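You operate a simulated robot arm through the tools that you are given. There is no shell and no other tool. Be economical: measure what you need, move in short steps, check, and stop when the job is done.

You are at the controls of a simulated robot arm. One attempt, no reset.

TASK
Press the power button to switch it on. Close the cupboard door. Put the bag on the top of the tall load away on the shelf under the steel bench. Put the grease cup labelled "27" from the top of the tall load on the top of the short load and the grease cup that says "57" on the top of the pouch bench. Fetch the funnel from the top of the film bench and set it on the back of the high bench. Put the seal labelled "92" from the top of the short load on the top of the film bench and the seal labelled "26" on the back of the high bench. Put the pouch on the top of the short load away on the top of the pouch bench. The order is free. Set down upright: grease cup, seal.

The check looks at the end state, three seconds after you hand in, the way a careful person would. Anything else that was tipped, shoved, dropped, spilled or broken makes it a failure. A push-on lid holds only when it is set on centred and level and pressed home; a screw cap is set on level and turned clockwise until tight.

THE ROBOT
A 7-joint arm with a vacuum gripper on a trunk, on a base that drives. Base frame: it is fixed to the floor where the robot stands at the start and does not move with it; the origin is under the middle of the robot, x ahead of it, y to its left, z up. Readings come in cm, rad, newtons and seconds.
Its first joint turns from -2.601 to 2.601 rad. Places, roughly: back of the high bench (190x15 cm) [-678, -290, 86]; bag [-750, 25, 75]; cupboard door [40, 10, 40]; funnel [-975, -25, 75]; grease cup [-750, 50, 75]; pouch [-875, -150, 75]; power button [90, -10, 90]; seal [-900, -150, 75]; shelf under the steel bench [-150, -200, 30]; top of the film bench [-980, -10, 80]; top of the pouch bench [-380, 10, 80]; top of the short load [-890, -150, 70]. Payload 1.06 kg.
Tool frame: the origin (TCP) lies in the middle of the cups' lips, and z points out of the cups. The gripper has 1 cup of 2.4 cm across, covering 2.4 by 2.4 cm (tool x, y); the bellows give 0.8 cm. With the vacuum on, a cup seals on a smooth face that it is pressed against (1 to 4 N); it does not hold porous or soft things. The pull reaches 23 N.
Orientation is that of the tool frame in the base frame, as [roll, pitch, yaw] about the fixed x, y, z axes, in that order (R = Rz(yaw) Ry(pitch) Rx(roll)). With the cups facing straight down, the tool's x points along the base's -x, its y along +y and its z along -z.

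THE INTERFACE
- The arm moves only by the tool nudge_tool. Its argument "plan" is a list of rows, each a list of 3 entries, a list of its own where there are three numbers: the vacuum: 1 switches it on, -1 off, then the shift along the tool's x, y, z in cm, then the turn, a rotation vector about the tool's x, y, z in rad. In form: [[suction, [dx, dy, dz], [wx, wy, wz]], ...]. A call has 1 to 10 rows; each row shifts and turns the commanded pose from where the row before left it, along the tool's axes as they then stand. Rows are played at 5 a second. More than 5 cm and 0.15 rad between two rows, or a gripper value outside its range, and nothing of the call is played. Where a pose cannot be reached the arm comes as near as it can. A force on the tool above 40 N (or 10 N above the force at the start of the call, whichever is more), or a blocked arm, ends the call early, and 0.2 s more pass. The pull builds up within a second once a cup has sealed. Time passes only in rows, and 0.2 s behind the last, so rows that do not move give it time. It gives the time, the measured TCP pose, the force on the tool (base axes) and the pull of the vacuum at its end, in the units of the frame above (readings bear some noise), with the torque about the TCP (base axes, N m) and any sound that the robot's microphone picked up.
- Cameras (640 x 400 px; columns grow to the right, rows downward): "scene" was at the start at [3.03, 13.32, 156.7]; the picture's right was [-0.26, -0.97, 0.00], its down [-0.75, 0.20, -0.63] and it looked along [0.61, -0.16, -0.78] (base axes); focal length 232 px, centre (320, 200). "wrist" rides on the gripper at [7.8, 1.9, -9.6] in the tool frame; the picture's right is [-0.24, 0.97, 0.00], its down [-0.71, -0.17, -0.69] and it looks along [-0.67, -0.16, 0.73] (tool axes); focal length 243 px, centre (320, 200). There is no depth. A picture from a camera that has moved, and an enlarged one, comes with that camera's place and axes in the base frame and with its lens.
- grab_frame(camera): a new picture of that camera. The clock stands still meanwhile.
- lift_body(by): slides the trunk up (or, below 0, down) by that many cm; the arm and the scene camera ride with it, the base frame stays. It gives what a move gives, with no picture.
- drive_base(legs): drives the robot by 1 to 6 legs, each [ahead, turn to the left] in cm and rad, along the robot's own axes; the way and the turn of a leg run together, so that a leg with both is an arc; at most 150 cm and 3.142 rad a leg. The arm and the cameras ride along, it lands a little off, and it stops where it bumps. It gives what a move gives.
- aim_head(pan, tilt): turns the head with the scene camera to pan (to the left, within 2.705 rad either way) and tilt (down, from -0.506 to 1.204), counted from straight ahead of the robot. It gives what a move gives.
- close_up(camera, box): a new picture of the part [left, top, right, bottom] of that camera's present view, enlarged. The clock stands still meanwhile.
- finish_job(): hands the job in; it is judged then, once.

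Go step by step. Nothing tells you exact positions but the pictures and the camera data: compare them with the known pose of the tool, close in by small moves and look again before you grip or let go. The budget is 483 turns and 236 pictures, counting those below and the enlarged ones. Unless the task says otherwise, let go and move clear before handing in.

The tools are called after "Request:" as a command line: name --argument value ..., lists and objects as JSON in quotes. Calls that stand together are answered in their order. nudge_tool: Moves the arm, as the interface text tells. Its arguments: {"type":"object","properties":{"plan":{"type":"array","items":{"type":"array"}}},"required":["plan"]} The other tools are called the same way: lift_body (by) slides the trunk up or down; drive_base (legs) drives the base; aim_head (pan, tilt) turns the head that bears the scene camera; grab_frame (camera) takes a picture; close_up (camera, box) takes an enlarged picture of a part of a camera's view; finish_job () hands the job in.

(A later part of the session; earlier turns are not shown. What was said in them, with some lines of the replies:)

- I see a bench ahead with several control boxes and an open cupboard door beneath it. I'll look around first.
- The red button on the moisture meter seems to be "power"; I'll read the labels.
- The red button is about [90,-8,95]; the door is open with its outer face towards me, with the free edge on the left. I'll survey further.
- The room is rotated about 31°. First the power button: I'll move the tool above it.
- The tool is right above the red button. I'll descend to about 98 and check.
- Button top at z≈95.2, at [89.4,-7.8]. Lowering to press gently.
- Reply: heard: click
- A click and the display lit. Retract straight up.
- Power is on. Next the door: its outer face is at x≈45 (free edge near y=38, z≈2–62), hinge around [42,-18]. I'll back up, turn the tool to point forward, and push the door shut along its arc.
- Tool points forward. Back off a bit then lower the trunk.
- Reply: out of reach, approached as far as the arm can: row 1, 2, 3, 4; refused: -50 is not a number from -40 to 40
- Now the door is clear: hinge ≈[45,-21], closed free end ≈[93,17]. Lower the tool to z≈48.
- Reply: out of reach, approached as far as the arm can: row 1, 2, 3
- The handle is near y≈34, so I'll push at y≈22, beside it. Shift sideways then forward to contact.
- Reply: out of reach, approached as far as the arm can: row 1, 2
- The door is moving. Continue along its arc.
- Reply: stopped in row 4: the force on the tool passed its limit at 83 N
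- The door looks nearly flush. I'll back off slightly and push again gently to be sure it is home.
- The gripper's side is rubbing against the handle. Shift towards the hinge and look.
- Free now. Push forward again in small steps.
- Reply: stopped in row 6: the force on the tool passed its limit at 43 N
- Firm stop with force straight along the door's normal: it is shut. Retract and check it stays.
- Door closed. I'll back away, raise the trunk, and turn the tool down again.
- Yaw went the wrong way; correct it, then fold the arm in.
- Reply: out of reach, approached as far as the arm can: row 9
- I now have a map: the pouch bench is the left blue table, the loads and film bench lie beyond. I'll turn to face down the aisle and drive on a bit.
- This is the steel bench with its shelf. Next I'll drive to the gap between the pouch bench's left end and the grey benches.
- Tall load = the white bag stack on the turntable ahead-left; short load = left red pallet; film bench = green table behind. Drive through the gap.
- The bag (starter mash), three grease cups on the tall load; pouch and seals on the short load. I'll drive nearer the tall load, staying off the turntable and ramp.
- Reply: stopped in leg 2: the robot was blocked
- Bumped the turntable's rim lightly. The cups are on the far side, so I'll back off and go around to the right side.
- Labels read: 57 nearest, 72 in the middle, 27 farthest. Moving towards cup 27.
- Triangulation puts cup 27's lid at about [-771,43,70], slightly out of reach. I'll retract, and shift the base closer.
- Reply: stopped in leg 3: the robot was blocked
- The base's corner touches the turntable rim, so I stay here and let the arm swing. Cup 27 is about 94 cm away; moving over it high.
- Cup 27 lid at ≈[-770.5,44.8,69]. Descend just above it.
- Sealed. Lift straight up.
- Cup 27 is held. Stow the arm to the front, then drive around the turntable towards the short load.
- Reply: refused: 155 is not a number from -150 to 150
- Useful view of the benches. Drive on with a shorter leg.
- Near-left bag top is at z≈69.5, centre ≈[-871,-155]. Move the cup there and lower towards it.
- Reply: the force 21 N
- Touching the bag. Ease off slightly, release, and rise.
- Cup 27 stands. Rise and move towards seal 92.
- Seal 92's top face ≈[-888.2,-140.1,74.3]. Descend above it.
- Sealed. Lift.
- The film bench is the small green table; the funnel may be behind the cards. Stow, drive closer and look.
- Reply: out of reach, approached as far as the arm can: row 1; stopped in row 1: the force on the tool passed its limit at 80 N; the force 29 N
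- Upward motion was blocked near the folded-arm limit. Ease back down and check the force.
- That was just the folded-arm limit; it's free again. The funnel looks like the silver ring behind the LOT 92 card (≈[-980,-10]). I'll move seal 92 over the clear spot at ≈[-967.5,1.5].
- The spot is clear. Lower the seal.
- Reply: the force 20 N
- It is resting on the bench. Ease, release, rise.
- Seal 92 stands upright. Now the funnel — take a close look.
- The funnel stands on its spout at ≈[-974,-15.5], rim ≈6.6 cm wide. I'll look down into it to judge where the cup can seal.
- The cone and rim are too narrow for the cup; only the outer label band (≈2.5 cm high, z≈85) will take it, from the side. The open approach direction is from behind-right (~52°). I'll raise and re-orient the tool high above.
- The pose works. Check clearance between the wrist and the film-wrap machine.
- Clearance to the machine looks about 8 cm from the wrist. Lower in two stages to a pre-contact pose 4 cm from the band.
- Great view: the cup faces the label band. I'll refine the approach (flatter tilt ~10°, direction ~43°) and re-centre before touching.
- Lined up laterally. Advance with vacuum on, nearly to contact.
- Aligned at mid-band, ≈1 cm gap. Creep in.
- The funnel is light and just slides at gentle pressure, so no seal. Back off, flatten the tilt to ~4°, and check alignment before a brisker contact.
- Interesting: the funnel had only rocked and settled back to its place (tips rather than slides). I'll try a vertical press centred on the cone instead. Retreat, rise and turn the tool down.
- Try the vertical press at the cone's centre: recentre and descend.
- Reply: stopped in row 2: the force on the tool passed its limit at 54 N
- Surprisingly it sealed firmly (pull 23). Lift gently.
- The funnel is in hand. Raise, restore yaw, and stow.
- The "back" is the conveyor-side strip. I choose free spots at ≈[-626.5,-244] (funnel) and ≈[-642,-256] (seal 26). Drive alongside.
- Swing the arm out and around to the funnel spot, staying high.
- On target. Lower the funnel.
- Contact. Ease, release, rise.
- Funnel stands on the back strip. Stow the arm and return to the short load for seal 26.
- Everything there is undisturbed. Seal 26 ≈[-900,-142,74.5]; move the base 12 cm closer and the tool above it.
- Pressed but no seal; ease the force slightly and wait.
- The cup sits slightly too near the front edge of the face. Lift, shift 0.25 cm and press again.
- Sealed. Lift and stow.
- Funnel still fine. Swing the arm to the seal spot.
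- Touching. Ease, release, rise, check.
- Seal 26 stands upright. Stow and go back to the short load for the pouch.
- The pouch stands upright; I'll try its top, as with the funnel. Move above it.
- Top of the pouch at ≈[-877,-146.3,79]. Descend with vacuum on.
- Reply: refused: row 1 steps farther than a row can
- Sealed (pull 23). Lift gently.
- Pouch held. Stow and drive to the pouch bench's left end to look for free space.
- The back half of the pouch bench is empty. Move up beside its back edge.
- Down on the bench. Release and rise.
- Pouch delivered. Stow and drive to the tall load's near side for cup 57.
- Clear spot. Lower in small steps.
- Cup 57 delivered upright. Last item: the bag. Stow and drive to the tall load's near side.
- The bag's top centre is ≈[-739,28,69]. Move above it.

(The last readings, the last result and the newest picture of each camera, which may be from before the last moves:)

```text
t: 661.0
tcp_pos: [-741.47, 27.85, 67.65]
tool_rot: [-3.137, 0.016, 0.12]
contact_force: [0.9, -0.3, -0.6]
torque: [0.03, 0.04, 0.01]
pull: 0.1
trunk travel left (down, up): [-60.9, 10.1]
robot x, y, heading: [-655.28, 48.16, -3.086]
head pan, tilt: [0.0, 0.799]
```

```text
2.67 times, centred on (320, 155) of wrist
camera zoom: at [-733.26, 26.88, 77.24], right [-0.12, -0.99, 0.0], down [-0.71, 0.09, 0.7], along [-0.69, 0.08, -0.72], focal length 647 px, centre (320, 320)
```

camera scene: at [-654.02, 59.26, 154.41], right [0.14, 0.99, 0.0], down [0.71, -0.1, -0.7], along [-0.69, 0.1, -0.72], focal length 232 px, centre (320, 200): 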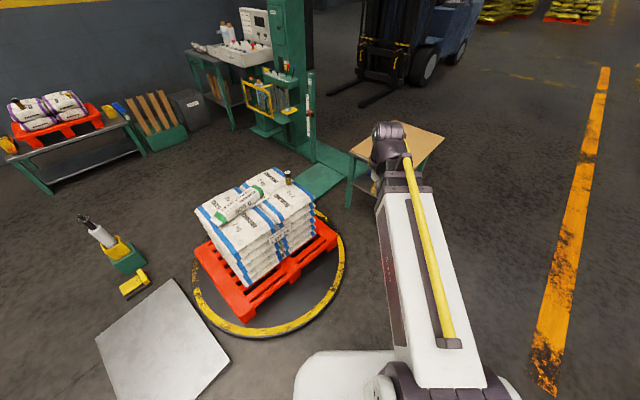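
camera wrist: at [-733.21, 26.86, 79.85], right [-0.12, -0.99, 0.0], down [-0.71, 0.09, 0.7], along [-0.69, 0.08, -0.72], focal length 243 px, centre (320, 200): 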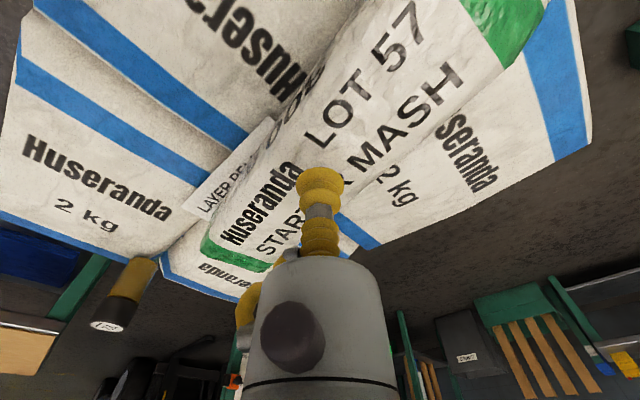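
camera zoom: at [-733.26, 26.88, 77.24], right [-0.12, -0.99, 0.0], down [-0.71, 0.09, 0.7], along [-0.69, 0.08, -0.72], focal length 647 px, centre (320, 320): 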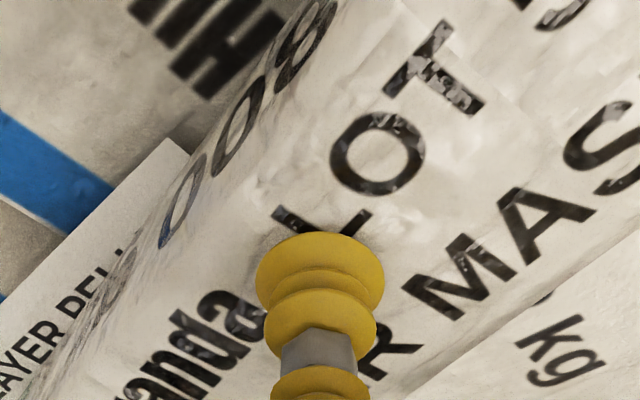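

Request:
nudge_tool --plan '[[1, [0, 0, 0.3], [0, 0, 0]], [1, [0, 0, 0.3], [0, 0, 0]], [1, [0, 0, 0.3], [0, 0, 0]], [1, [0, 0, 0.3], [0, 0, 0]], [1, [0, 0, 0], [0, 0, 0]]]'

```text
t: 662.2
tcp_pos: [-741.38, 27.92, 66.79]
tool_rot: [-3.139, 0.017, 0.119]
contact_force: [-3.8, -0.9, 19.4]
torque: [-0.02, -0.14, 0.01]
pull: 23.1
trunk travel left (down, up): [-60.9, 10.1]
robot x, y, heading: [-655.05, 48.26, -3.083]
head pan, tilt: [0.0, 0.799]
```

Sealed on the bag. Lift slowly.

Request:
nudge_tool --plan '[[1, [0, 0, -0.4], [0, 0, 0]], [1, [0, 0, -0.6], [0, 0, 0]], [1, [0, 0, -1], [0, 0, 0]], [1, [0, 0, -2], [0, 0, 0]], [1, [0, 0, -3], [0, 0, 0]]]'

Request:
grab_frame --camera "wrist"

```text
t: 663.4
tcp_pos: [-741.52, 27.94, 73.47]
tool_rot: [-3.138, 0.016, 0.119]
contact_force: [0.7, -0.8, -7.7]
torque: [-0.01, -0.11, -0.01]
pull: 22.8
trunk travel left (down, up): [-60.9, 10.1]
robot x, y, heading: [-654.91, 48.24, -3.077]
head pan, tilt: [0.0, 0.799]
```

```text
78 pictures are left
camera wrist: at [-733.27, 26.97, 83.08], right [-0.12, -0.99, 0.0], down [-0.71, 0.09, 0.7], along [-0.69, 0.08, -0.72], focal length 243 px, centre (320, 200)
```

wrist: 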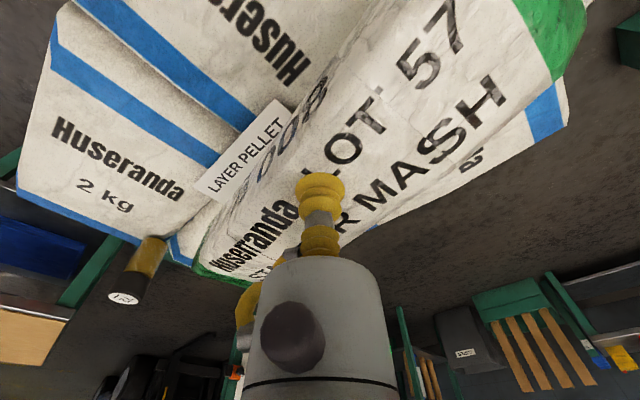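

The bag (≈0.8 kg) is held. Raise and stow.

Request:
nudge_tool --plan '[[1, [0, 0, -4.5], [0, 0, 0]], [1, [0, 0, -4.5], [0, 0, 0]], [1, [0, 0, -4.5], [0, 0, 0]], [1, [0, 0, -4.5], [0, 0, 0]], [1, [0, 0, -4.5], [0, 0, 0]], [1, [0, 0, -4.5], [0, 0, 0]], [1, [0, 0, -4], [0, 0, 0]]]'

Request:
nudge_tool --plan '[[1, [3.9, -1.66, 0], [0, 0, 0]], [1, [3.9, -1.66, 0], [0, 0, 0]], [1, [3.9, -1.66, 0], [0, 0, 0]], [1, [3.9, -1.66, 0], [0, 0, 0]], [1, [3.9, -1.66, 0], [0, 0, 0]], [1, [3.9, -1.66, 0], [0, 0, 0]], [1, [3.9, -1.66, 0], [0, 0, 0]], [1, [3.9, -1.66, 0], [0, 0, 0]]]'

Request:
grab_frame --camera "wrist"

```text
t: 665.0
tcp_pos: [-740.81, 27.99, 104.38]
tool_rot: [-3.139, 0.013, 0.117]
contact_force: [0.3, 0.8, -8.3]
torque: [0.03, -0.09, -0.04]
pull: 22.7
trunk travel left (down, up): [-60.9, 10.1]
robot x, y, heading: [-654.89, 48.28, -3.087]
head pan, tilt: [0.0, 0.799]
```

```text
t: 666.8
tcp_pos: [-711.44, 44.94, 104.02]
tool_rot: [-3.137, 0.016, 0.118]
contact_force: [0.0, 0.0, -8.2]
torque: [-0.01, -0.16, 0.02]
pull: 22.7
trunk travel left (down, up): [-60.9, 10.1]
robot x, y, heading: [-655.17, 48.3, -3.083]
head pan, tilt: [0.0, 0.799]
```

```text
77 pictures are left
camera wrist: at [-703.17, 43.83, 113.46], right [-0.12, -0.99, 0.0], down [-0.71, 0.09, 0.7], along [-0.69, 0.08, -0.72], focal length 243 px, centre (320, 200)
```

wrist: 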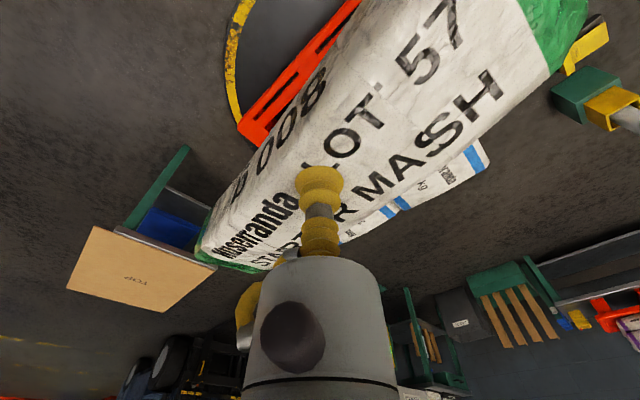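

Request:
drive_base --legs '[[-15, 0], [0, 2.798], [139, 0], [0, -0.669], [105, 0], [106, 0]]'

```text
t: 693.1
tcp_pos: [-369.53, -231.15, 103.96]
tool_rot: [-3.137, 0.015, 2.164]
contact_force: [0.2, -0.2, -7.4]
torque: [0.14, 0.05, 0.01]
pull: 23.1
trunk travel left (down, up): [-60.9, 10.1]
robot x, y, heading: [-398.45, -182.41, -1.036]
head pan, tilt: [0.0, 0.799]
```

Request:
drive_base --legs '[[0, 1.457], [100, 0], [100, 0]]'

Request:
aim_head --pan -1.2 --tilt 0.75

Request:
grab_frame --camera "scene"

```text
t: 706.7
tcp_pos: [-163.62, -79.69, 103.93]
tool_rot: [-3.138, 0.015, -2.679]
contact_force: [0.2, -1.5, -8.3]
torque: [-0.02, 0.12, 0.03]
pull: 22.8
trunk travel left (down, up): [-60.9, 10.1]
robot x, y, heading: [-216.23, -102.02, 0.401]
head pan, tilt: [0.0, 0.799]
```

```text
t: 708.1
tcp_pos: [-163.72, -79.62, 103.89]
tool_rot: [-3.137, 0.017, -2.68]
contact_force: [-1.3, 1.2, -7.7]
torque: [-0.05, 0.11, 0.0]
pull: 23.2
trunk travel left (down, up): [-60.9, 10.1]
robot x, y, heading: [-215.51, -101.89, 0.401]
head pan, tilt: [-1.201, 0.75]
```

```text
76 pictures are left
camera scene: at [-220.41, -93.79, 154.81], right [-0.71, -0.7, 0.0], down [-0.48, 0.49, -0.73], along [0.51, -0.52, -0.68], focal length 232 px, centre (320, 200)
```

scene: 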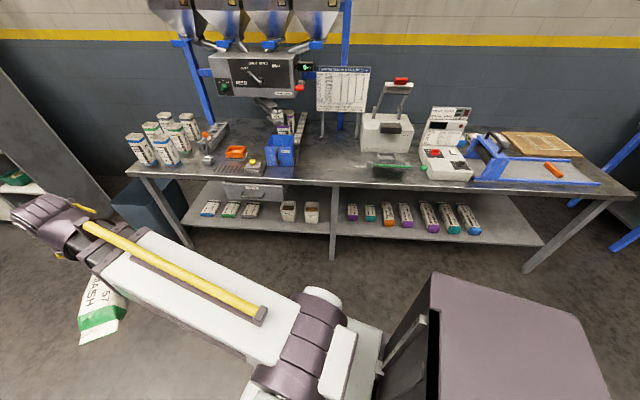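

Request:
close_up --camera "scene" --box '[170, 150, 362, 270]'

Request:
close_up --camera "scene" --box '[320, 150, 560, 300]'

```text
3.33 times, centred on (266, 210) of scene
camera zoom: at [-220.41, -93.79, 154.81], right [-0.71, -0.7, 0.0], down [-0.48, 0.49, -0.73], along [0.51, -0.52, -0.68], focal length 774 px, centre (500, 167)
```

zoom: 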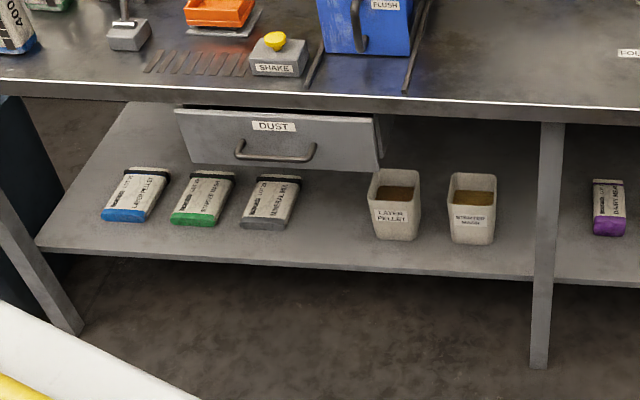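

```text
2.67 times, centred on (440, 225) of scene
camera zoom: at [-220.41, -93.79, 154.81], right [-0.71, -0.7, 0.0], down [-0.48, 0.49, -0.73], along [0.51, -0.52, -0.68], focal length 619 px, centre (0, 133)
```

zoom: 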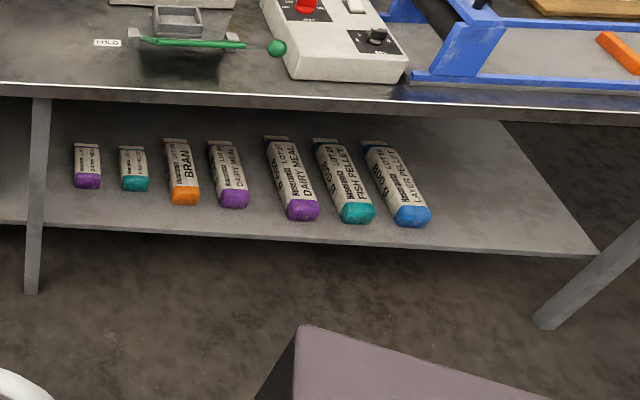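

The shelf's right end, beside the blue bag, is free. I'll line up facing the bench from farther back, lower the arm there, and insert the bag by driving in.

Request:
drive_base --legs '[[0, -2.944], [120, 0], [0, 1.689]]'

Request:
aim_head --pan 0 --tilt 0.7

Request:
grab_frame --camera "scene"

Request:
grab_frame --camera "wrist"

```text
t: 725.0
tcp_pos: [-275.93, -213.95, 103.88]
tool_rot: [-3.138, 0.016, 2.344]
contact_force: [0.1, -0.3, -7.0]
torque: [0.1, 0.09, 0.0]
pull: 22.9
trunk travel left (down, up): [-60.9, 10.1]
robot x, y, heading: [-313.15, -171.69, -0.861]
head pan, tilt: [-1.201, 0.75]
```

```text
t: 726.4
tcp_pos: [-275.97, -213.88, 103.95]
tool_rot: [-3.137, 0.016, 2.344]
contact_force: [1.3, 0.1, -7.9]
torque: [0.1, 0.09, 0.0]
pull: 23.2
trunk travel left (down, up): [-60.9, 10.1]
robot x, y, heading: [-313.3, -171.12, -0.853]
head pan, tilt: [0.0, 0.7]
```

```text
73 pictures are left
camera scene: at [-297.56, -163.02, 155.23], right [-0.76, -0.65, 0.0], down [-0.42, 0.49, -0.76], along [0.5, -0.58, -0.64], focal length 232 px, centre (320, 200)
```

scene: 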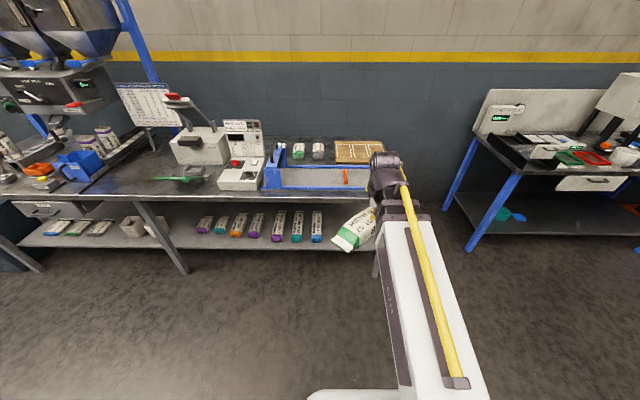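

```text
72 pictures are left
camera wrist: at [-280.17, -206.88, 113.46], right [0.86, 0.51, 0.0], down [0.37, -0.62, 0.7], along [0.36, -0.6, -0.72], focal length 243 px, centre (320, 200)
```

wrist: 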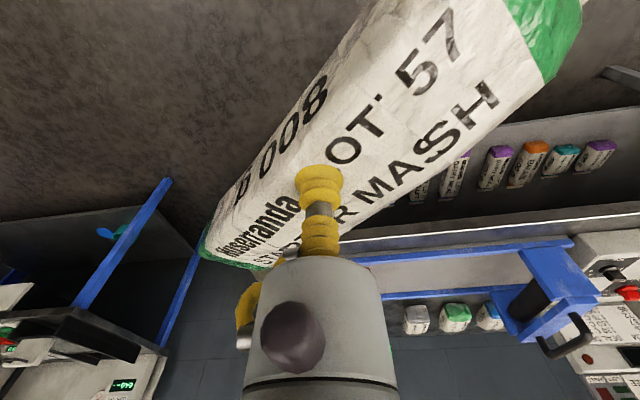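

Rotate the bag parallel to the shelf edge, then lower the trunk here in the open.

Request:
nudge_tool --plan '[[1, [0, 0, 0], [0, 0, 0.1376]], [1, [0, 0, 0], [0, 0, 0.1376]], [1, [0, 0, 0], [0, 0, 0.1376]], [1, [0, 0, 0], [0, 0, 0.1376]], [1, [0, 0, 0], [0, 0, 0.1376]]]'

Request:
grab_frame --camera "wrist"

```text
t: 727.6
tcp_pos: [-275.98, -213.95, 103.81]
tool_rot: [3.136, 0.013, 1.652]
contact_force: [-0.7, -0.8, -8.0]
torque: [0.14, 0.01, 0.02]
pull: 23.0
trunk travel left (down, up): [-60.9, 10.1]
robot x, y, heading: [-312.75, -171.43, -0.859]
head pan, tilt: [0.0, 0.7]
```

```text
71 pictures are left
camera wrist: at [-274.85, -205.84, 113.5], right [0.99, -0.15, 0.01], down [-0.12, -0.71, 0.69], along [-0.1, -0.69, -0.72], focal length 243 px, centre (320, 200)
```

wrist: 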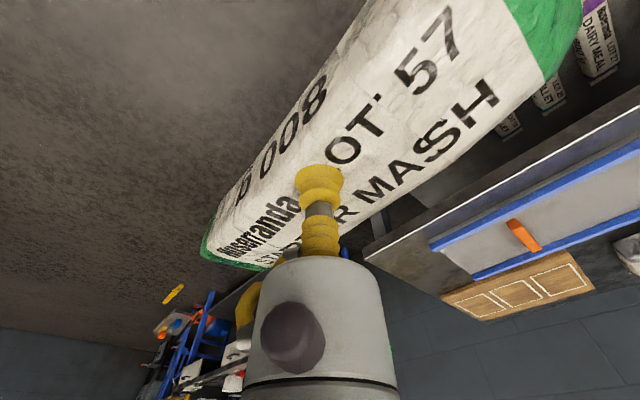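

Bag is nearly parallel with the bench edge. Lower the trunk.

Request:
lift_body --by -40

Request:
lift_body --by -20.5

Request:
aim_head --pan 0.15 --tilt 0.35

Request:
grab_frame --camera "scene"

Request:
grab_frame --camera "wrist"

```text
t: 731.5
tcp_pos: [-276.02, -213.82, 63.95]
tool_rot: [3.136, 0.013, 1.656]
contact_force: [-0.6, -0.5, -9.2]
torque: [0.19, -0.02, 0.0]
pull: 22.8
trunk travel left (down, up): [-20.9, 50.1]
robot x, y, heading: [-313.23, -171.46, -0.854]
head pan, tilt: [0.0, 0.7]
```

```text
t: 733.7
tcp_pos: [-276.0, -213.8, 43.42]
tool_rot: [3.135, 0.014, 1.655]
contact_force: [-0.9, -0.4, -8.1]
torque: [0.15, 0.0, 0.05]
pull: 23.1
trunk travel left (down, up): [-0.4, 70.6]
robot x, y, heading: [-312.98, -171.54, -0.855]
head pan, tilt: [0.0, 0.7]
```

```text
t: 734.5
tcp_pos: [-276.07, -213.81, 43.47]
tool_rot: [3.135, 0.012, 1.656]
contact_force: [0.0, 0.0, -7.8]
torque: [0.16, -0.04, -0.02]
pull: 23.3
trunk travel left (down, up): [-0.4, 70.6]
robot x, y, heading: [-313.02, -171.32, -0.854]
head pan, tilt: [0.15, 0.351]
```

```text
70 pictures are left
camera scene: at [-296.06, -162.63, 97.86], right [-0.65, -0.76, 0.0], down [-0.26, 0.22, -0.94], along [0.71, -0.61, -0.34], focal length 232 px, centre (320, 200)
```

scene: 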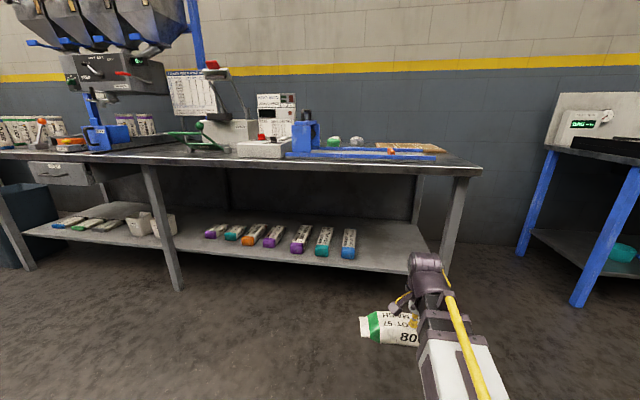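

```text
69 pictures are left
camera wrist: at [-274.89, -205.81, 53.0], right [0.99, -0.15, 0.01], down [-0.12, -0.71, 0.69], along [-0.1, -0.69, -0.72], focal length 243 px, centre (320, 200)
```

wrist: 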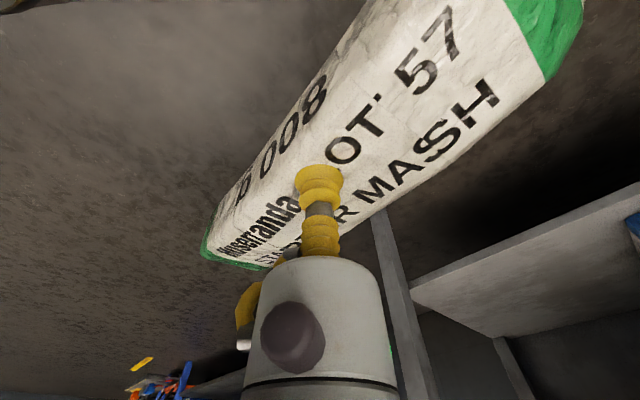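

Geometry is good: the wrist top (~67) passes under the bench top (~76). Drive in part way and check.

Request:
drive_base --legs '[[33, 0]]'

Request:
grab_frame --camera "scene"

Request:
grab_frame --camera "wrist"

```text
t: 736.7
tcp_pos: [-254.86, -239.31, 43.44]
tool_rot: [3.135, 0.013, 1.648]
contact_force: [-0.2, 0.5, -8.4]
torque: [0.12, -0.01, 0.01]
pull: 22.5
trunk travel left (down, up): [-0.4, 70.6]
robot x, y, heading: [-291.75, -196.25, -0.866]
head pan, tilt: [0.15, 0.351]
```

```text
68 pictures are left
camera scene: at [-274.39, -187.87, 97.87], right [-0.66, -0.76, 0.0], down [-0.26, 0.23, -0.94], along [0.71, -0.62, -0.34], focal length 232 px, centre (320, 200)
```

scene: 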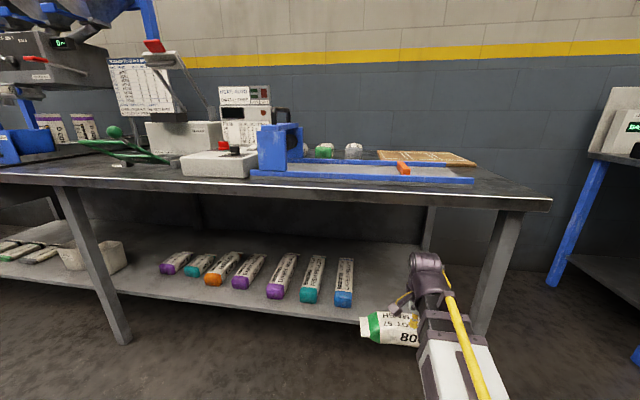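

```text
67 pictures are left
camera wrist: at [-253.6, -231.23, 53.0], right [0.99, -0.16, 0.01], down [-0.12, -0.71, 0.69], along [-0.1, -0.69, -0.72], focal length 243 px, centre (320, 200)
```

wrist: 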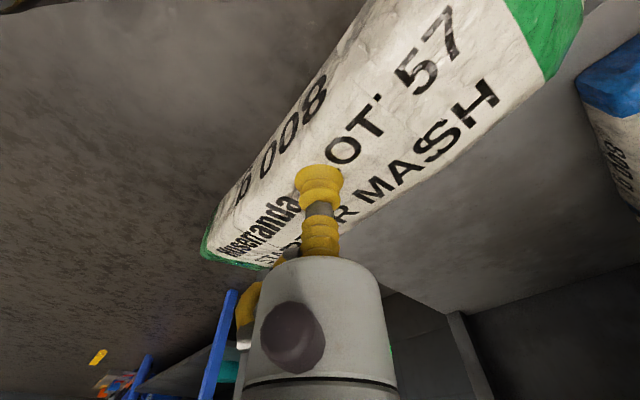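

Request:
drive_base --legs '[[19, 0]]'

Request:
grab_frame --camera "scene"

Request:
grab_frame --camera "wrist"

```text
t: 738.3
tcp_pos: [-242.32, -253.96, 43.53]
tool_rot: [3.136, 0.015, 1.645]
contact_force: [0.0, 0.7, -8.8]
torque: [0.15, -0.01, 0.03]
pull: 22.6
trunk travel left (down, up): [-0.4, 70.6]
robot x, y, heading: [-278.68, -211.04, -0.864]
head pan, tilt: [0.15, 0.351]
```

```text
66 pictures are left
camera scene: at [-261.83, -202.62, 97.87], right [-0.66, -0.75, 0.0], down [-0.26, 0.23, -0.94], along [0.71, -0.62, -0.34], focal length 232 px, centre (320, 200)
```

scene: 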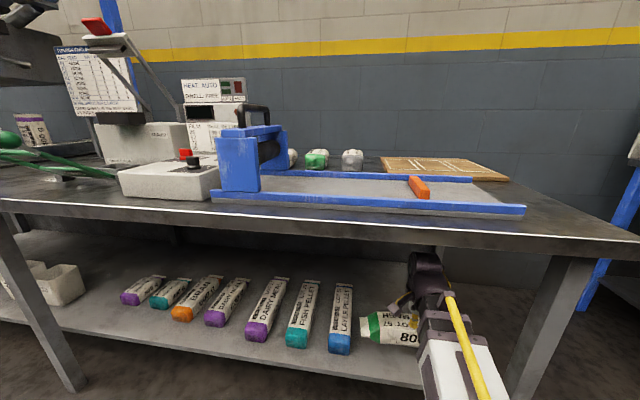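

```text
65 pictures are left
camera wrist: at [-241.1, -246.0, 52.99], right [0.99, -0.16, 0.01], down [-0.12, -0.71, 0.69], along [-0.1, -0.69, -0.72], focal length 243 px, centre (320, 200)
```

wrist: 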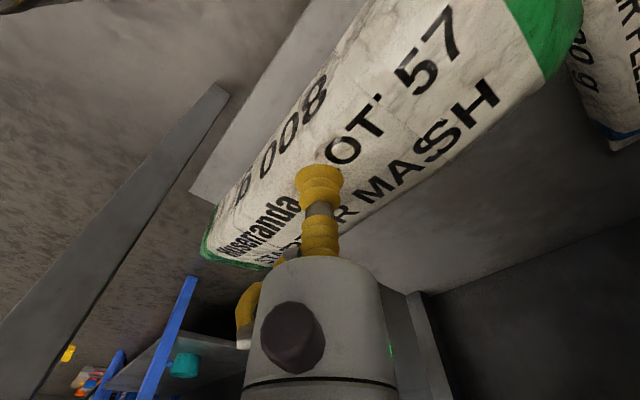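

The bag is over the shelf, but close to the neighbouring bag; shift it right/deeper by moving 3.9 cm, then check.

Request:
nudge_tool --plan '[[1, [-2, 0, 0], [0, 0, 0]], [1, [-1.9, 0, 0], [0, 0, 0]], [1, [0, 0, 0], [0, 0, 0]]]'

Request:
close_up --camera "scene" --box '[280, 240, 520, 390]'

Request:
grab_frame --camera "wrist"

```text
t: 739.1
tcp_pos: [-242.03, -257.94, 43.57]
tool_rot: [3.135, 0.013, 1.646]
contact_force: [-0.5, 0.1, -7.9]
torque: [0.15, 0.01, 0.0]
pull: 22.6
trunk travel left (down, up): [-0.4, 70.6]
robot x, y, heading: [-279.3, -211.53, -0.864]
head pan, tilt: [0.15, 0.351]
```

```text
2.67 times, centred on (400, 315) of scene
camera zoom: at [-261.83, -202.62, 97.87], right [-0.66, -0.75, 0.0], down [-0.26, 0.23, -0.94], along [0.71, -0.62, -0.34], focal length 619 px, centre (107, -107)
```

zoom: 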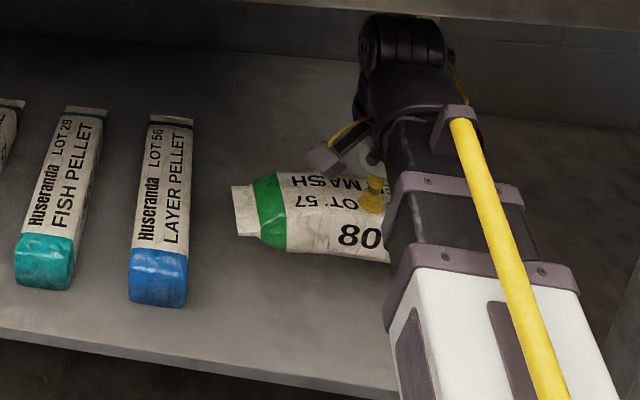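

```text
63 pictures are left
camera wrist: at [-240.81, -249.9, 53.06], right [0.99, -0.16, 0.01], down [-0.12, -0.71, 0.69], along [-0.1, -0.69, -0.72], focal length 243 px, centre (320, 200)
```

wrist: 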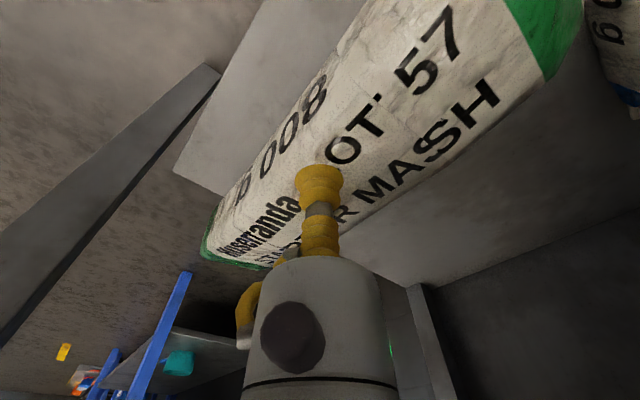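

Good clearances on both sides. Lower the bag.

Request:
nudge_tool --plan '[[1, [0, 0, 2], [0, 0, 0]], [1, [0, 0, 1.5], [0, 0, 0]], [1, [0, 0, 1], [0, 0, 0]], [1, [0, 0, 0.6], [0, 0, 0]]]'

Request:
nudge_tool --plan '[[1, [0, 0, 0.5], [0, 0, 0]], [1, [0, 0, 0.5], [0, 0, 0]], [1, [0, 0, 0.4], [0, 0, 0]]]'

Request:
close_up --camera "scene" --box '[280, 240, 520, 390]'

```text
t: 740.1
tcp_pos: [-241.91, -258.04, 38.48]
tool_rot: [3.135, 0.014, 1.646]
contact_force: [1.2, -0.9, -7.5]
torque: [0.12, -0.02, -0.01]
pull: 22.9
trunk travel left (down, up): [-0.4, 70.6]
robot x, y, heading: [-279.2, -211.15, -0.87]
head pan, tilt: [0.15, 0.351]
```

```text
t: 740.9
tcp_pos: [-242.0, -258.18, 37.01]
tool_rot: [3.135, 0.014, 1.645]
contact_force: [-0.7, -0.1, -7.9]
torque: [0.18, 0.02, 0.01]
pull: 23.0
trunk travel left (down, up): [-0.4, 70.6]
robot x, y, heading: [-278.89, -211.19, -0.867]
head pan, tilt: [0.15, 0.351]
```

```text
2.67 times, centred on (400, 315) of scene
camera zoom: at [-261.83, -202.62, 97.87], right [-0.66, -0.75, 0.0], down [-0.26, 0.23, -0.94], along [0.71, -0.62, -0.34], focal length 619 px, centre (107, -107)
```

zoom: 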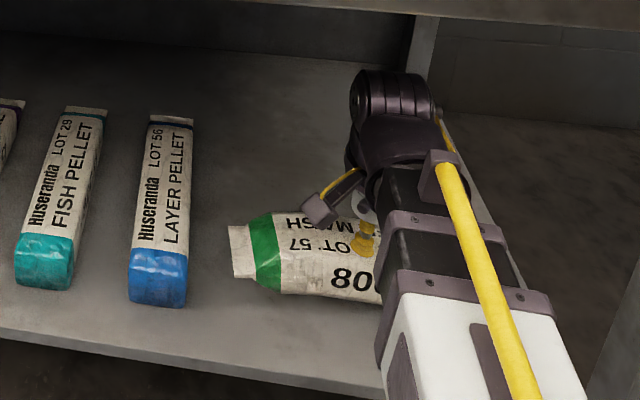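

Request:
nudge_tool --plan '[[1, [0, 0, 0.5], [0, 0, 0]], [1, [0, 0, 0.4], [0, 0, 0]], [1, [0, 0, 0.4], [0, 0, 0]]]'

```text
t: 741.7
tcp_pos: [-242.05, -258.16, 35.79]
tool_rot: [3.135, 0.014, 1.646]
contact_force: [-1.2, 0.4, -7.6]
torque: [0.11, 0.02, -0.03]
pull: 23.1
trunk travel left (down, up): [-0.4, 70.6]
robot x, y, heading: [-279.16, -210.93, -0.868]
head pan, tilt: [0.15, 0.351]
```

Request:
nudge_tool --plan '[[1, [0, 0, 0.4], [0, 0, 0]], [1, [0, 0, 0.4], [0, 0, 0]]]'

Request:
nudge_tool --plan '[[1, [0, 0, 0.3], [0, 0, 0]], [1, [0, 0, 0.3], [0, 0, 0]]]'

Request:
grab_frame --camera "wrist"

```text
t: 742.3
tcp_pos: [-241.99, -258.09, 34.87]
tool_rot: [3.135, 0.014, 1.645]
contact_force: [0.1, -0.3, -7.4]
torque: [0.13, 0.06, -0.04]
pull: 23.6
trunk travel left (down, up): [-0.4, 70.6]
robot x, y, heading: [-279.06, -211.1, -0.866]
head pan, tilt: [0.15, 0.351]
```

```text
t: 742.9
tcp_pos: [-241.9, -258.17, 34.26]
tool_rot: [3.135, 0.014, 1.645]
contact_force: [-0.4, 0.2, -6.8]
torque: [0.06, 0.04, 0.01]
pull: 22.9
trunk travel left (down, up): [-0.4, 70.6]
robot x, y, heading: [-279.0, -211.15, -0.867]
head pan, tilt: [0.15, 0.351]
```

```text
61 pictures are left
camera wrist: at [-240.68, -250.07, 43.84], right [0.99, -0.16, 0.01], down [-0.12, -0.71, 0.69], along [-0.1, -0.69, -0.72], focal length 243 px, centre (320, 200)
```

wrist: 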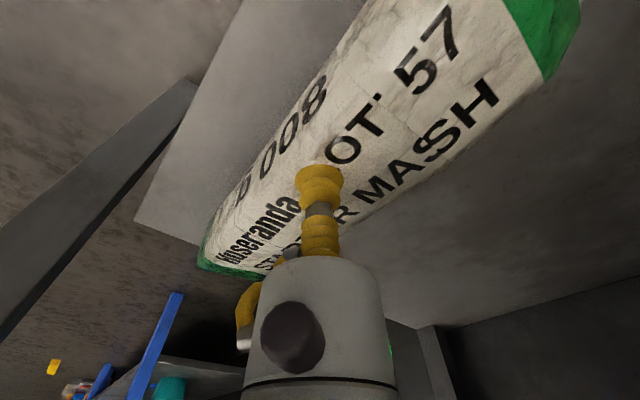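

Almost touching; I'll centre it 1.3 cm to the left between the edge and its neighbour, then set it down.

Request:
nudge_tool --plan '[[1, [0, 0, -0.8], [0, 0, 0]], [1, [0.83, 1.0, 0], [0, 0, 0]], [1, [0, 0, 0.5], [0, 0, 0]], [1, [0, 0, 0.4], [0, 0, 0]], [1, [0, 0, 0.3], [0, 0, 0]], [1, [0, 0, 0.2], [0, 0, 0]]]'

Request:
nudge_tool --plan '[[1, [0, 0, 0.3], [0, 0, 0]], [1, [0, 0, 0], [0, 0, 0]]]'

```text
t: 744.3
tcp_pos: [-240.94, -257.26, 33.75]
tool_rot: [3.134, 0.015, 1.647]
contact_force: [0.6, 0.6, -5.9]
torque: [0.02, 0.08, 0.07]
pull: 23.1
trunk travel left (down, up): [-0.4, 70.6]
robot x, y, heading: [-279.29, -210.71, -0.867]
head pan, tilt: [0.15, 0.351]
```

```text
t: 744.9
tcp_pos: [-240.94, -257.22, 33.56]
tool_rot: [3.134, 0.014, 1.647]
contact_force: [1.3, 0.0, -6.7]
torque: [-0.02, 0.07, 0.03]
pull: 22.8
trunk travel left (down, up): [-0.4, 70.6]
robot x, y, heading: [-278.68, -211.52, -0.863]
head pan, tilt: [0.15, 0.351]
```

Request:
nudge_tool --plan '[[1, [0, 0, 0.3], [0, 0, 0]], [1, [0, 0, 0.3], [0, 0, 0]], [1, [0, 0, 0], [0, 0, 0]]]'

Request:
nudge_tool --plan '[[1, [0, 0, 0.3], [0, 0, 0]], [1, [0, 0, 0], [0, 0, 0]]]'

```text
t: 745.7
tcp_pos: [-241.16, -257.11, 32.78]
tool_rot: [3.137, 0.015, 1.647]
contact_force: [-0.5, 0.5, -6.2]
torque: [-0.04, 0.09, 0.02]
pull: 23.0
trunk travel left (down, up): [-0.4, 70.6]
robot x, y, heading: [-279.0, -210.82, -0.864]
head pan, tilt: [0.15, 0.351]
```

```text
t: 746.3
tcp_pos: [-241.18, -257.25, 32.54]
tool_rot: [3.133, 0.013, 1.645]
contact_force: [0.0, 1.7, -4.6]
torque: [-0.07, 0.16, 0.0]
pull: 22.9
trunk travel left (down, up): [-0.4, 70.6]
robot x, y, heading: [-279.07, -210.97, -0.866]
head pan, tilt: [0.15, 0.351]
```

Request:
nudge_tool --plan '[[1, [0, 0, 0.3], [0, 0, 0]], [1, [0, 0, 0.2], [0, 0, 0]], [1, [0, 0, 0], [0, 0, 0]]]'

Request:
grab_frame --camera "scene"

```text
t: 747.1
tcp_pos: [-240.86, -257.15, 31.99]
tool_rot: [3.135, 0.014, 1.646]
contact_force: [-2.2, 4.2, 3.3]
torque: [-0.2, 0.08, -0.09]
pull: 22.7
trunk travel left (down, up): [-0.4, 70.6]
robot x, y, heading: [-278.85, -210.8, -0.864]
head pan, tilt: [0.15, 0.351]
```

```text
60 pictures are left
camera scene: at [-261.87, -202.57, 97.88], right [-0.66, -0.75, 0.0], down [-0.26, 0.23, -0.94], along [0.71, -0.62, -0.34], focal length 232 px, centre (320, 200)
```

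scene: 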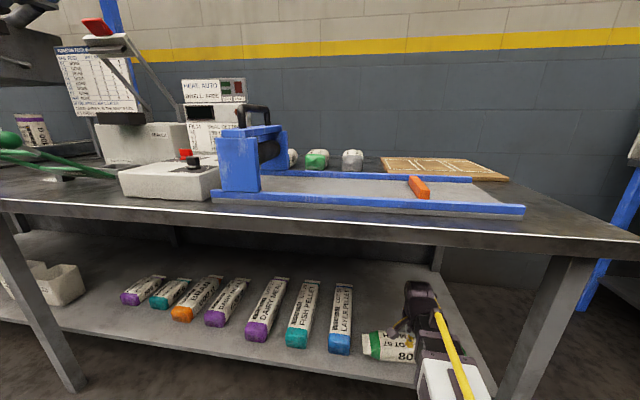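

Resting fully. Release and rise.

Request:
nudge_tool --plan '[[-1, [0, 0, 0], [0, 0, 0]], [-1, [0, 0, 0], [0, 0, 0]], [-1, [0, 0, 0], [0, 0, 0]], [-1, [0, 0, 0], [0, 0, 0]], [-1, [0, 0, -0.5], [0, 0, 0]], [-1, [0, 0, -1], [0, 0, 0]], [-1, [0, 0, -2], [0, 0, 0]], [-1, [0, 0, -4], [0, 0, 0]], [-1, [0, 0, -3], [0, 0, 0]]]'

Request:
grab_frame --camera "wrist"

```text
t: 749.1
tcp_pos: [-241.08, -256.86, 42.61]
tool_rot: [3.134, 0.014, 1.646]
contact_force: [0.5, -0.6, 0.8]
torque: [0.0, 0.0, 0.02]
pull: 0.1
trunk travel left (down, up): [-0.4, 70.6]
robot x, y, heading: [-278.76, -211.19, -0.867]
head pan, tilt: [0.15, 0.351]
```

```text
59 pictures are left
camera wrist: at [-239.9, -248.87, 52.16], right [0.99, -0.16, 0.01], down [-0.12, -0.71, 0.69], along [-0.1, -0.69, -0.72], focal length 243 px, centre (320, 200)
```

wrist: 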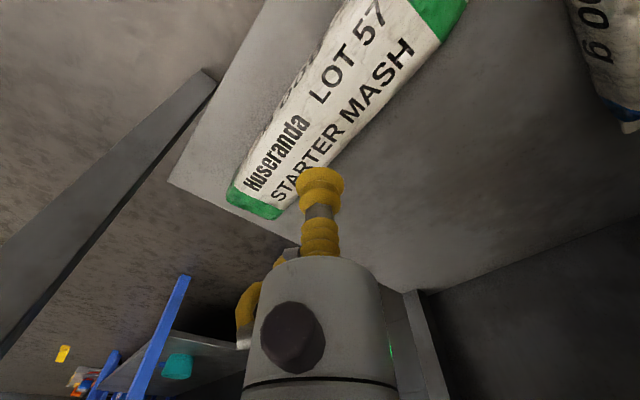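

The bag lies close to the shelf's right edge; I'll re-grip and shift it 2.5 cm left for safety.

Request:
nudge_tool --plan '[[1, [0, 0, 4], [0, 0, 0]], [1, [0, 0, 4], [0, 0, 0]], [1, [0, 0, 1.2], [0, 0, 0]], [1, [0, 0, 0.5], [0, 0, 0]], [1, [0, 0, 0.4], [0, 0, 0]], [1, [0, 0, 0.3], [0, 0, 0]], [1, [0, 0, 0], [0, 0, 0]], [1, [0, 0, 0], [0, 0, 0]]]'

```text
t: 750.9
tcp_pos: [-241.08, -257.16, 32.21]
tool_rot: [3.135, 0.013, 1.645]
contact_force: [0.3, -0.2, 0.3]
torque: [0.04, 0.01, 0.01]
pull: 0.0
trunk travel left (down, up): [-0.4, 70.6]
robot x, y, heading: [-279.24, -210.92, -0.861]
head pan, tilt: [0.15, 0.351]
```

Request:
nudge_tool --plan '[[1, [0, 0, 0.3], [0, 0, 0]], [1, [0, 0, 0.3], [0, 0, 0]], [1, [0, 0, 0.3], [0, 0, 0]], [1, [0, 0, 0.2], [0, 0, 0]], [1, [0, 0, 0], [0, 0, 0]], [1, [0, 0, 0], [0, 0, 0]]]'

```text
t: 752.3
tcp_pos: [-241.02, -257.24, 31.07]
tool_rot: [3.134, 0.014, 1.646]
contact_force: [0.1, 1.1, 14.0]
torque: [0.07, 0.08, -0.06]
pull: 22.9
trunk travel left (down, up): [-0.4, 70.6]
robot x, y, heading: [-279.47, -211.26, -0.863]
head pan, tilt: [0.15, 0.351]
```

Request:
nudge_tool --plan '[[1, [0, 0, -1], [0, 0, 0]], [1, [0, 0, -1.5], [0, 0, 0]], [1, [0.8, 1.0, 0], [0, 0, 0]], [1, [0.76, 0.96, 0], [0, 0, 0]], [1, [0, 0, 1], [0, 0, 0]], [1, [0, 0, 0.5], [0, 0, 0]], [1, [0, 0, 0.4], [0, 0, 0]], [1, [0, 0, 0], [0, 0, 0]]]'

Request:
grab_frame --camera "wrist"

```text
t: 754.1
tcp_pos: [-239.23, -255.4, 31.66]
tool_rot: [3.135, 0.015, 1.646]
contact_force: [-0.6, -0.2, -3.9]
torque: [0.02, -0.03, -0.01]
pull: 22.9
trunk travel left (down, up): [-0.4, 70.6]
robot x, y, heading: [-278.92, -211.39, -0.86]
head pan, tilt: [0.15, 0.351]
```

```text
58 pictures are left
camera wrist: at [-237.97, -247.43, 41.15], right [0.99, -0.16, 0.01], down [-0.12, -0.71, 0.69], along [-0.1, -0.69, -0.72], focal length 243 px, centre (320, 200)
```

wrist: 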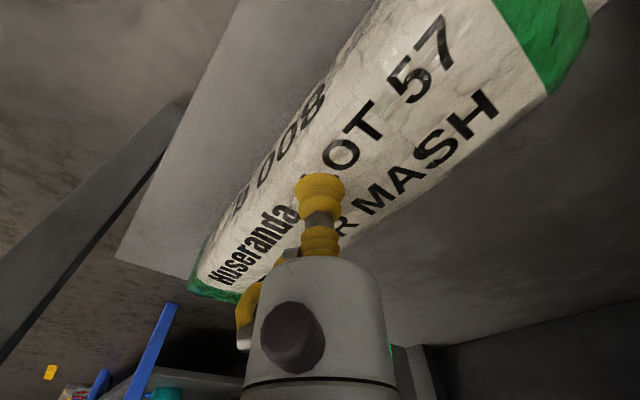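

Request:
nudge_tool --plan '[[1, [0, 0, 0.4], [0, 0, 0]], [1, [0, 0, 0], [0, 0, 0]], [-1, [0, 0, 0], [0, 0, 0]], [-1, [0, 0, 0], [0, 0, 0]], [-1, [0, 0, 0], [0, 0, 0]], [-1, [0, 0, 0], [0, 0, 0]], [-1, [0, 0, -0.5], [0, 0, 0]], [-1, [0, 0, -2], [0, 0, 0]], [-1, [0, 0, -4.5], [0, 0, 0]], [-1, [0, 0, -4], [0, 0, 0]]]'

Request:
grab_frame --camera "wrist"

```text
t: 756.3
tcp_pos: [-239.18, -255.56, 42.12]
tool_rot: [3.135, 0.014, 1.647]
contact_force: [0.5, -0.3, -0.2]
torque: [0.0, -0.01, 0.02]
pull: 0.0
trunk travel left (down, up): [-0.4, 70.6]
robot x, y, heading: [-278.85, -211.17, -0.864]
head pan, tilt: [0.15, 0.351]
```

```text
57 pictures are left
camera wrist: at [-238.02, -247.42, 51.68], right [0.99, -0.16, 0.01], down [-0.12, -0.71, 0.69], along [-0.1, -0.69, -0.72], focal length 243 px, centre (320, 200)
```

wrist: 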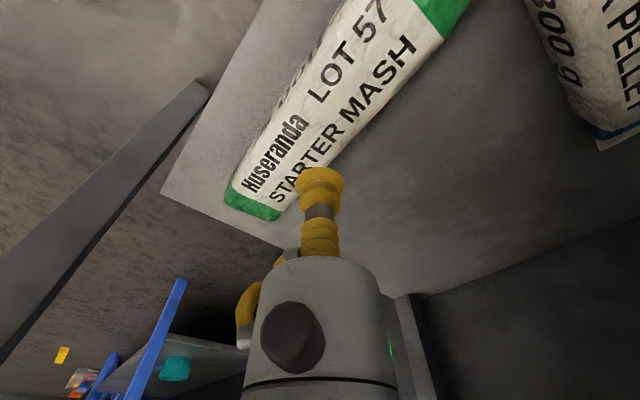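

The bag now lies safely on the shelf. Back the arm out by driving straight back, and check.

Request:
drive_base --legs '[[-55, 0]]'

Request:
aim_head --pan 0.0 --tilt 0.3

Request:
close_up --camera "scene" --box '[160, 100, 480, 300]'

```text
t: 759.4
tcp_pos: [-274.3, -213.99, 42.13]
tool_rot: [3.136, 0.016, 1.651]
contact_force: [0.5, 0.6, 0.6]
torque: [-0.01, 0.0, 0.0]
pull: 0.1
trunk travel left (down, up): [-0.4, 70.6]
robot x, y, heading: [-314.14, -170.02, -0.864]
head pan, tilt: [0.15, 0.351]
```

```text
t: 760.1
tcp_pos: [-274.42, -214.02, 41.96]
tool_rot: [3.136, 0.013, 1.649]
contact_force: [-0.3, -0.6, 0.4]
torque: [0.01, -0.04, -0.02]
pull: 0.1
trunk travel left (down, up): [-0.4, 70.6]
robot x, y, heading: [-314.37, -169.92, -0.86]
head pan, tilt: [0.0, 0.3]
```

```text
2.00 times, centred on (320, 200) of scene
camera zoom: at [-298.18, -162.18, 98.34], right [-0.76, -0.65, 0.0], down [-0.19, 0.22, -0.96], along [0.62, -0.72, -0.3], focal length 464 px, centre (320, 200)
```

zoom: 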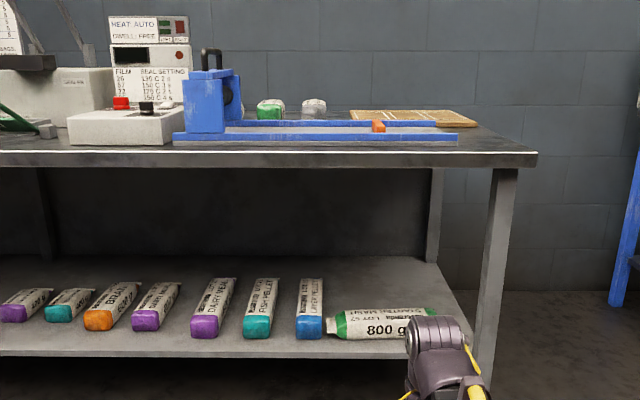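

The bag is tidy on the shelf. A last remote look at the cupboard door and meter.

Request:
lift_body --by 40

Request:
aim_head --pan 1.29 --tilt 0.2

Request:
close_up --camera "scene" --box '[220, 120, 420, 245]'

```text
t: 763.9
tcp_pos: [-274.35, -213.96, 81.96]
tool_rot: [3.135, 0.015, 1.65]
contact_force: [0.6, -0.3, -0.2]
torque: [0.03, -0.02, 0.0]
pull: 0.0
trunk travel left (down, up): [-40.4, 30.6]
robot x, y, heading: [-314.43, -169.42, -0.865]
head pan, tilt: [0.0, 0.3]
```

```text
t: 765.4
tcp_pos: [-274.39, -214.06, 82.07]
tool_rot: [3.136, 0.013, 1.65]
contact_force: [-0.6, -0.2, 0.3]
torque: [0.01, 0.0, 0.0]
pull: 0.1
trunk travel left (down, up): [-40.4, 30.6]
robot x, y, heading: [-314.1, -169.77, -0.864]
head pan, tilt: [1.29, 0.201]
```

```text
3.20 times, centred on (320, 182) of scene
camera zoom: at [-295.77, -151.23, 139.27], right [0.41, -0.91, 0.0], down [-0.18, -0.08, -0.98], along [0.89, 0.41, -0.2], focal length 743 px, centre (320, 256)
```

zoom: 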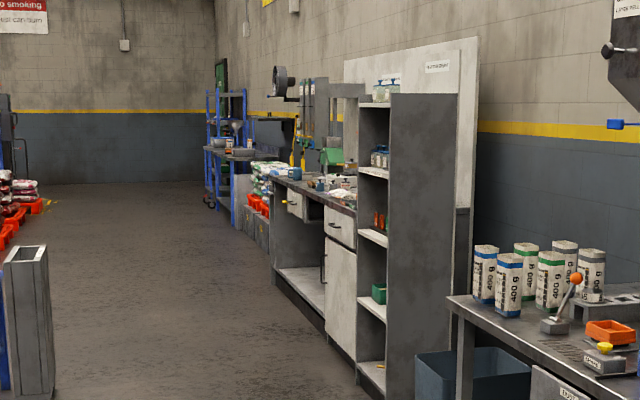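

The door is flush and closed, and every item is at its destination with the gripper empty and clear. Handing in.

Request:
finish_job

```text
The job is handed in.
```

I finished every item on the list and handed the job in. After each placement I saw the object standing or lying where it belonged, and the gripper was empty and clear at the end.

- **Power button:** pressed. I heard it click and the meter's display lit up.
- **Cupboard door:** pushed shut. It looked flush in a final check from across the room.
- **Bag:** lying on the shelf under the steel bench.
- **Grease cups:** 27 stands upright on the short load and 57 upright on the pouch bench.
- **Funnel:** standing on the back of the high bench.
- **Seals:** 92 stands upright on the film bench and 26 upright on the back of the high bench.
- **Pouch:** standing on the pouch bench.

The base touched the turntable's rim twice while I was positioning at the tall load. I saw nothing shift on it.
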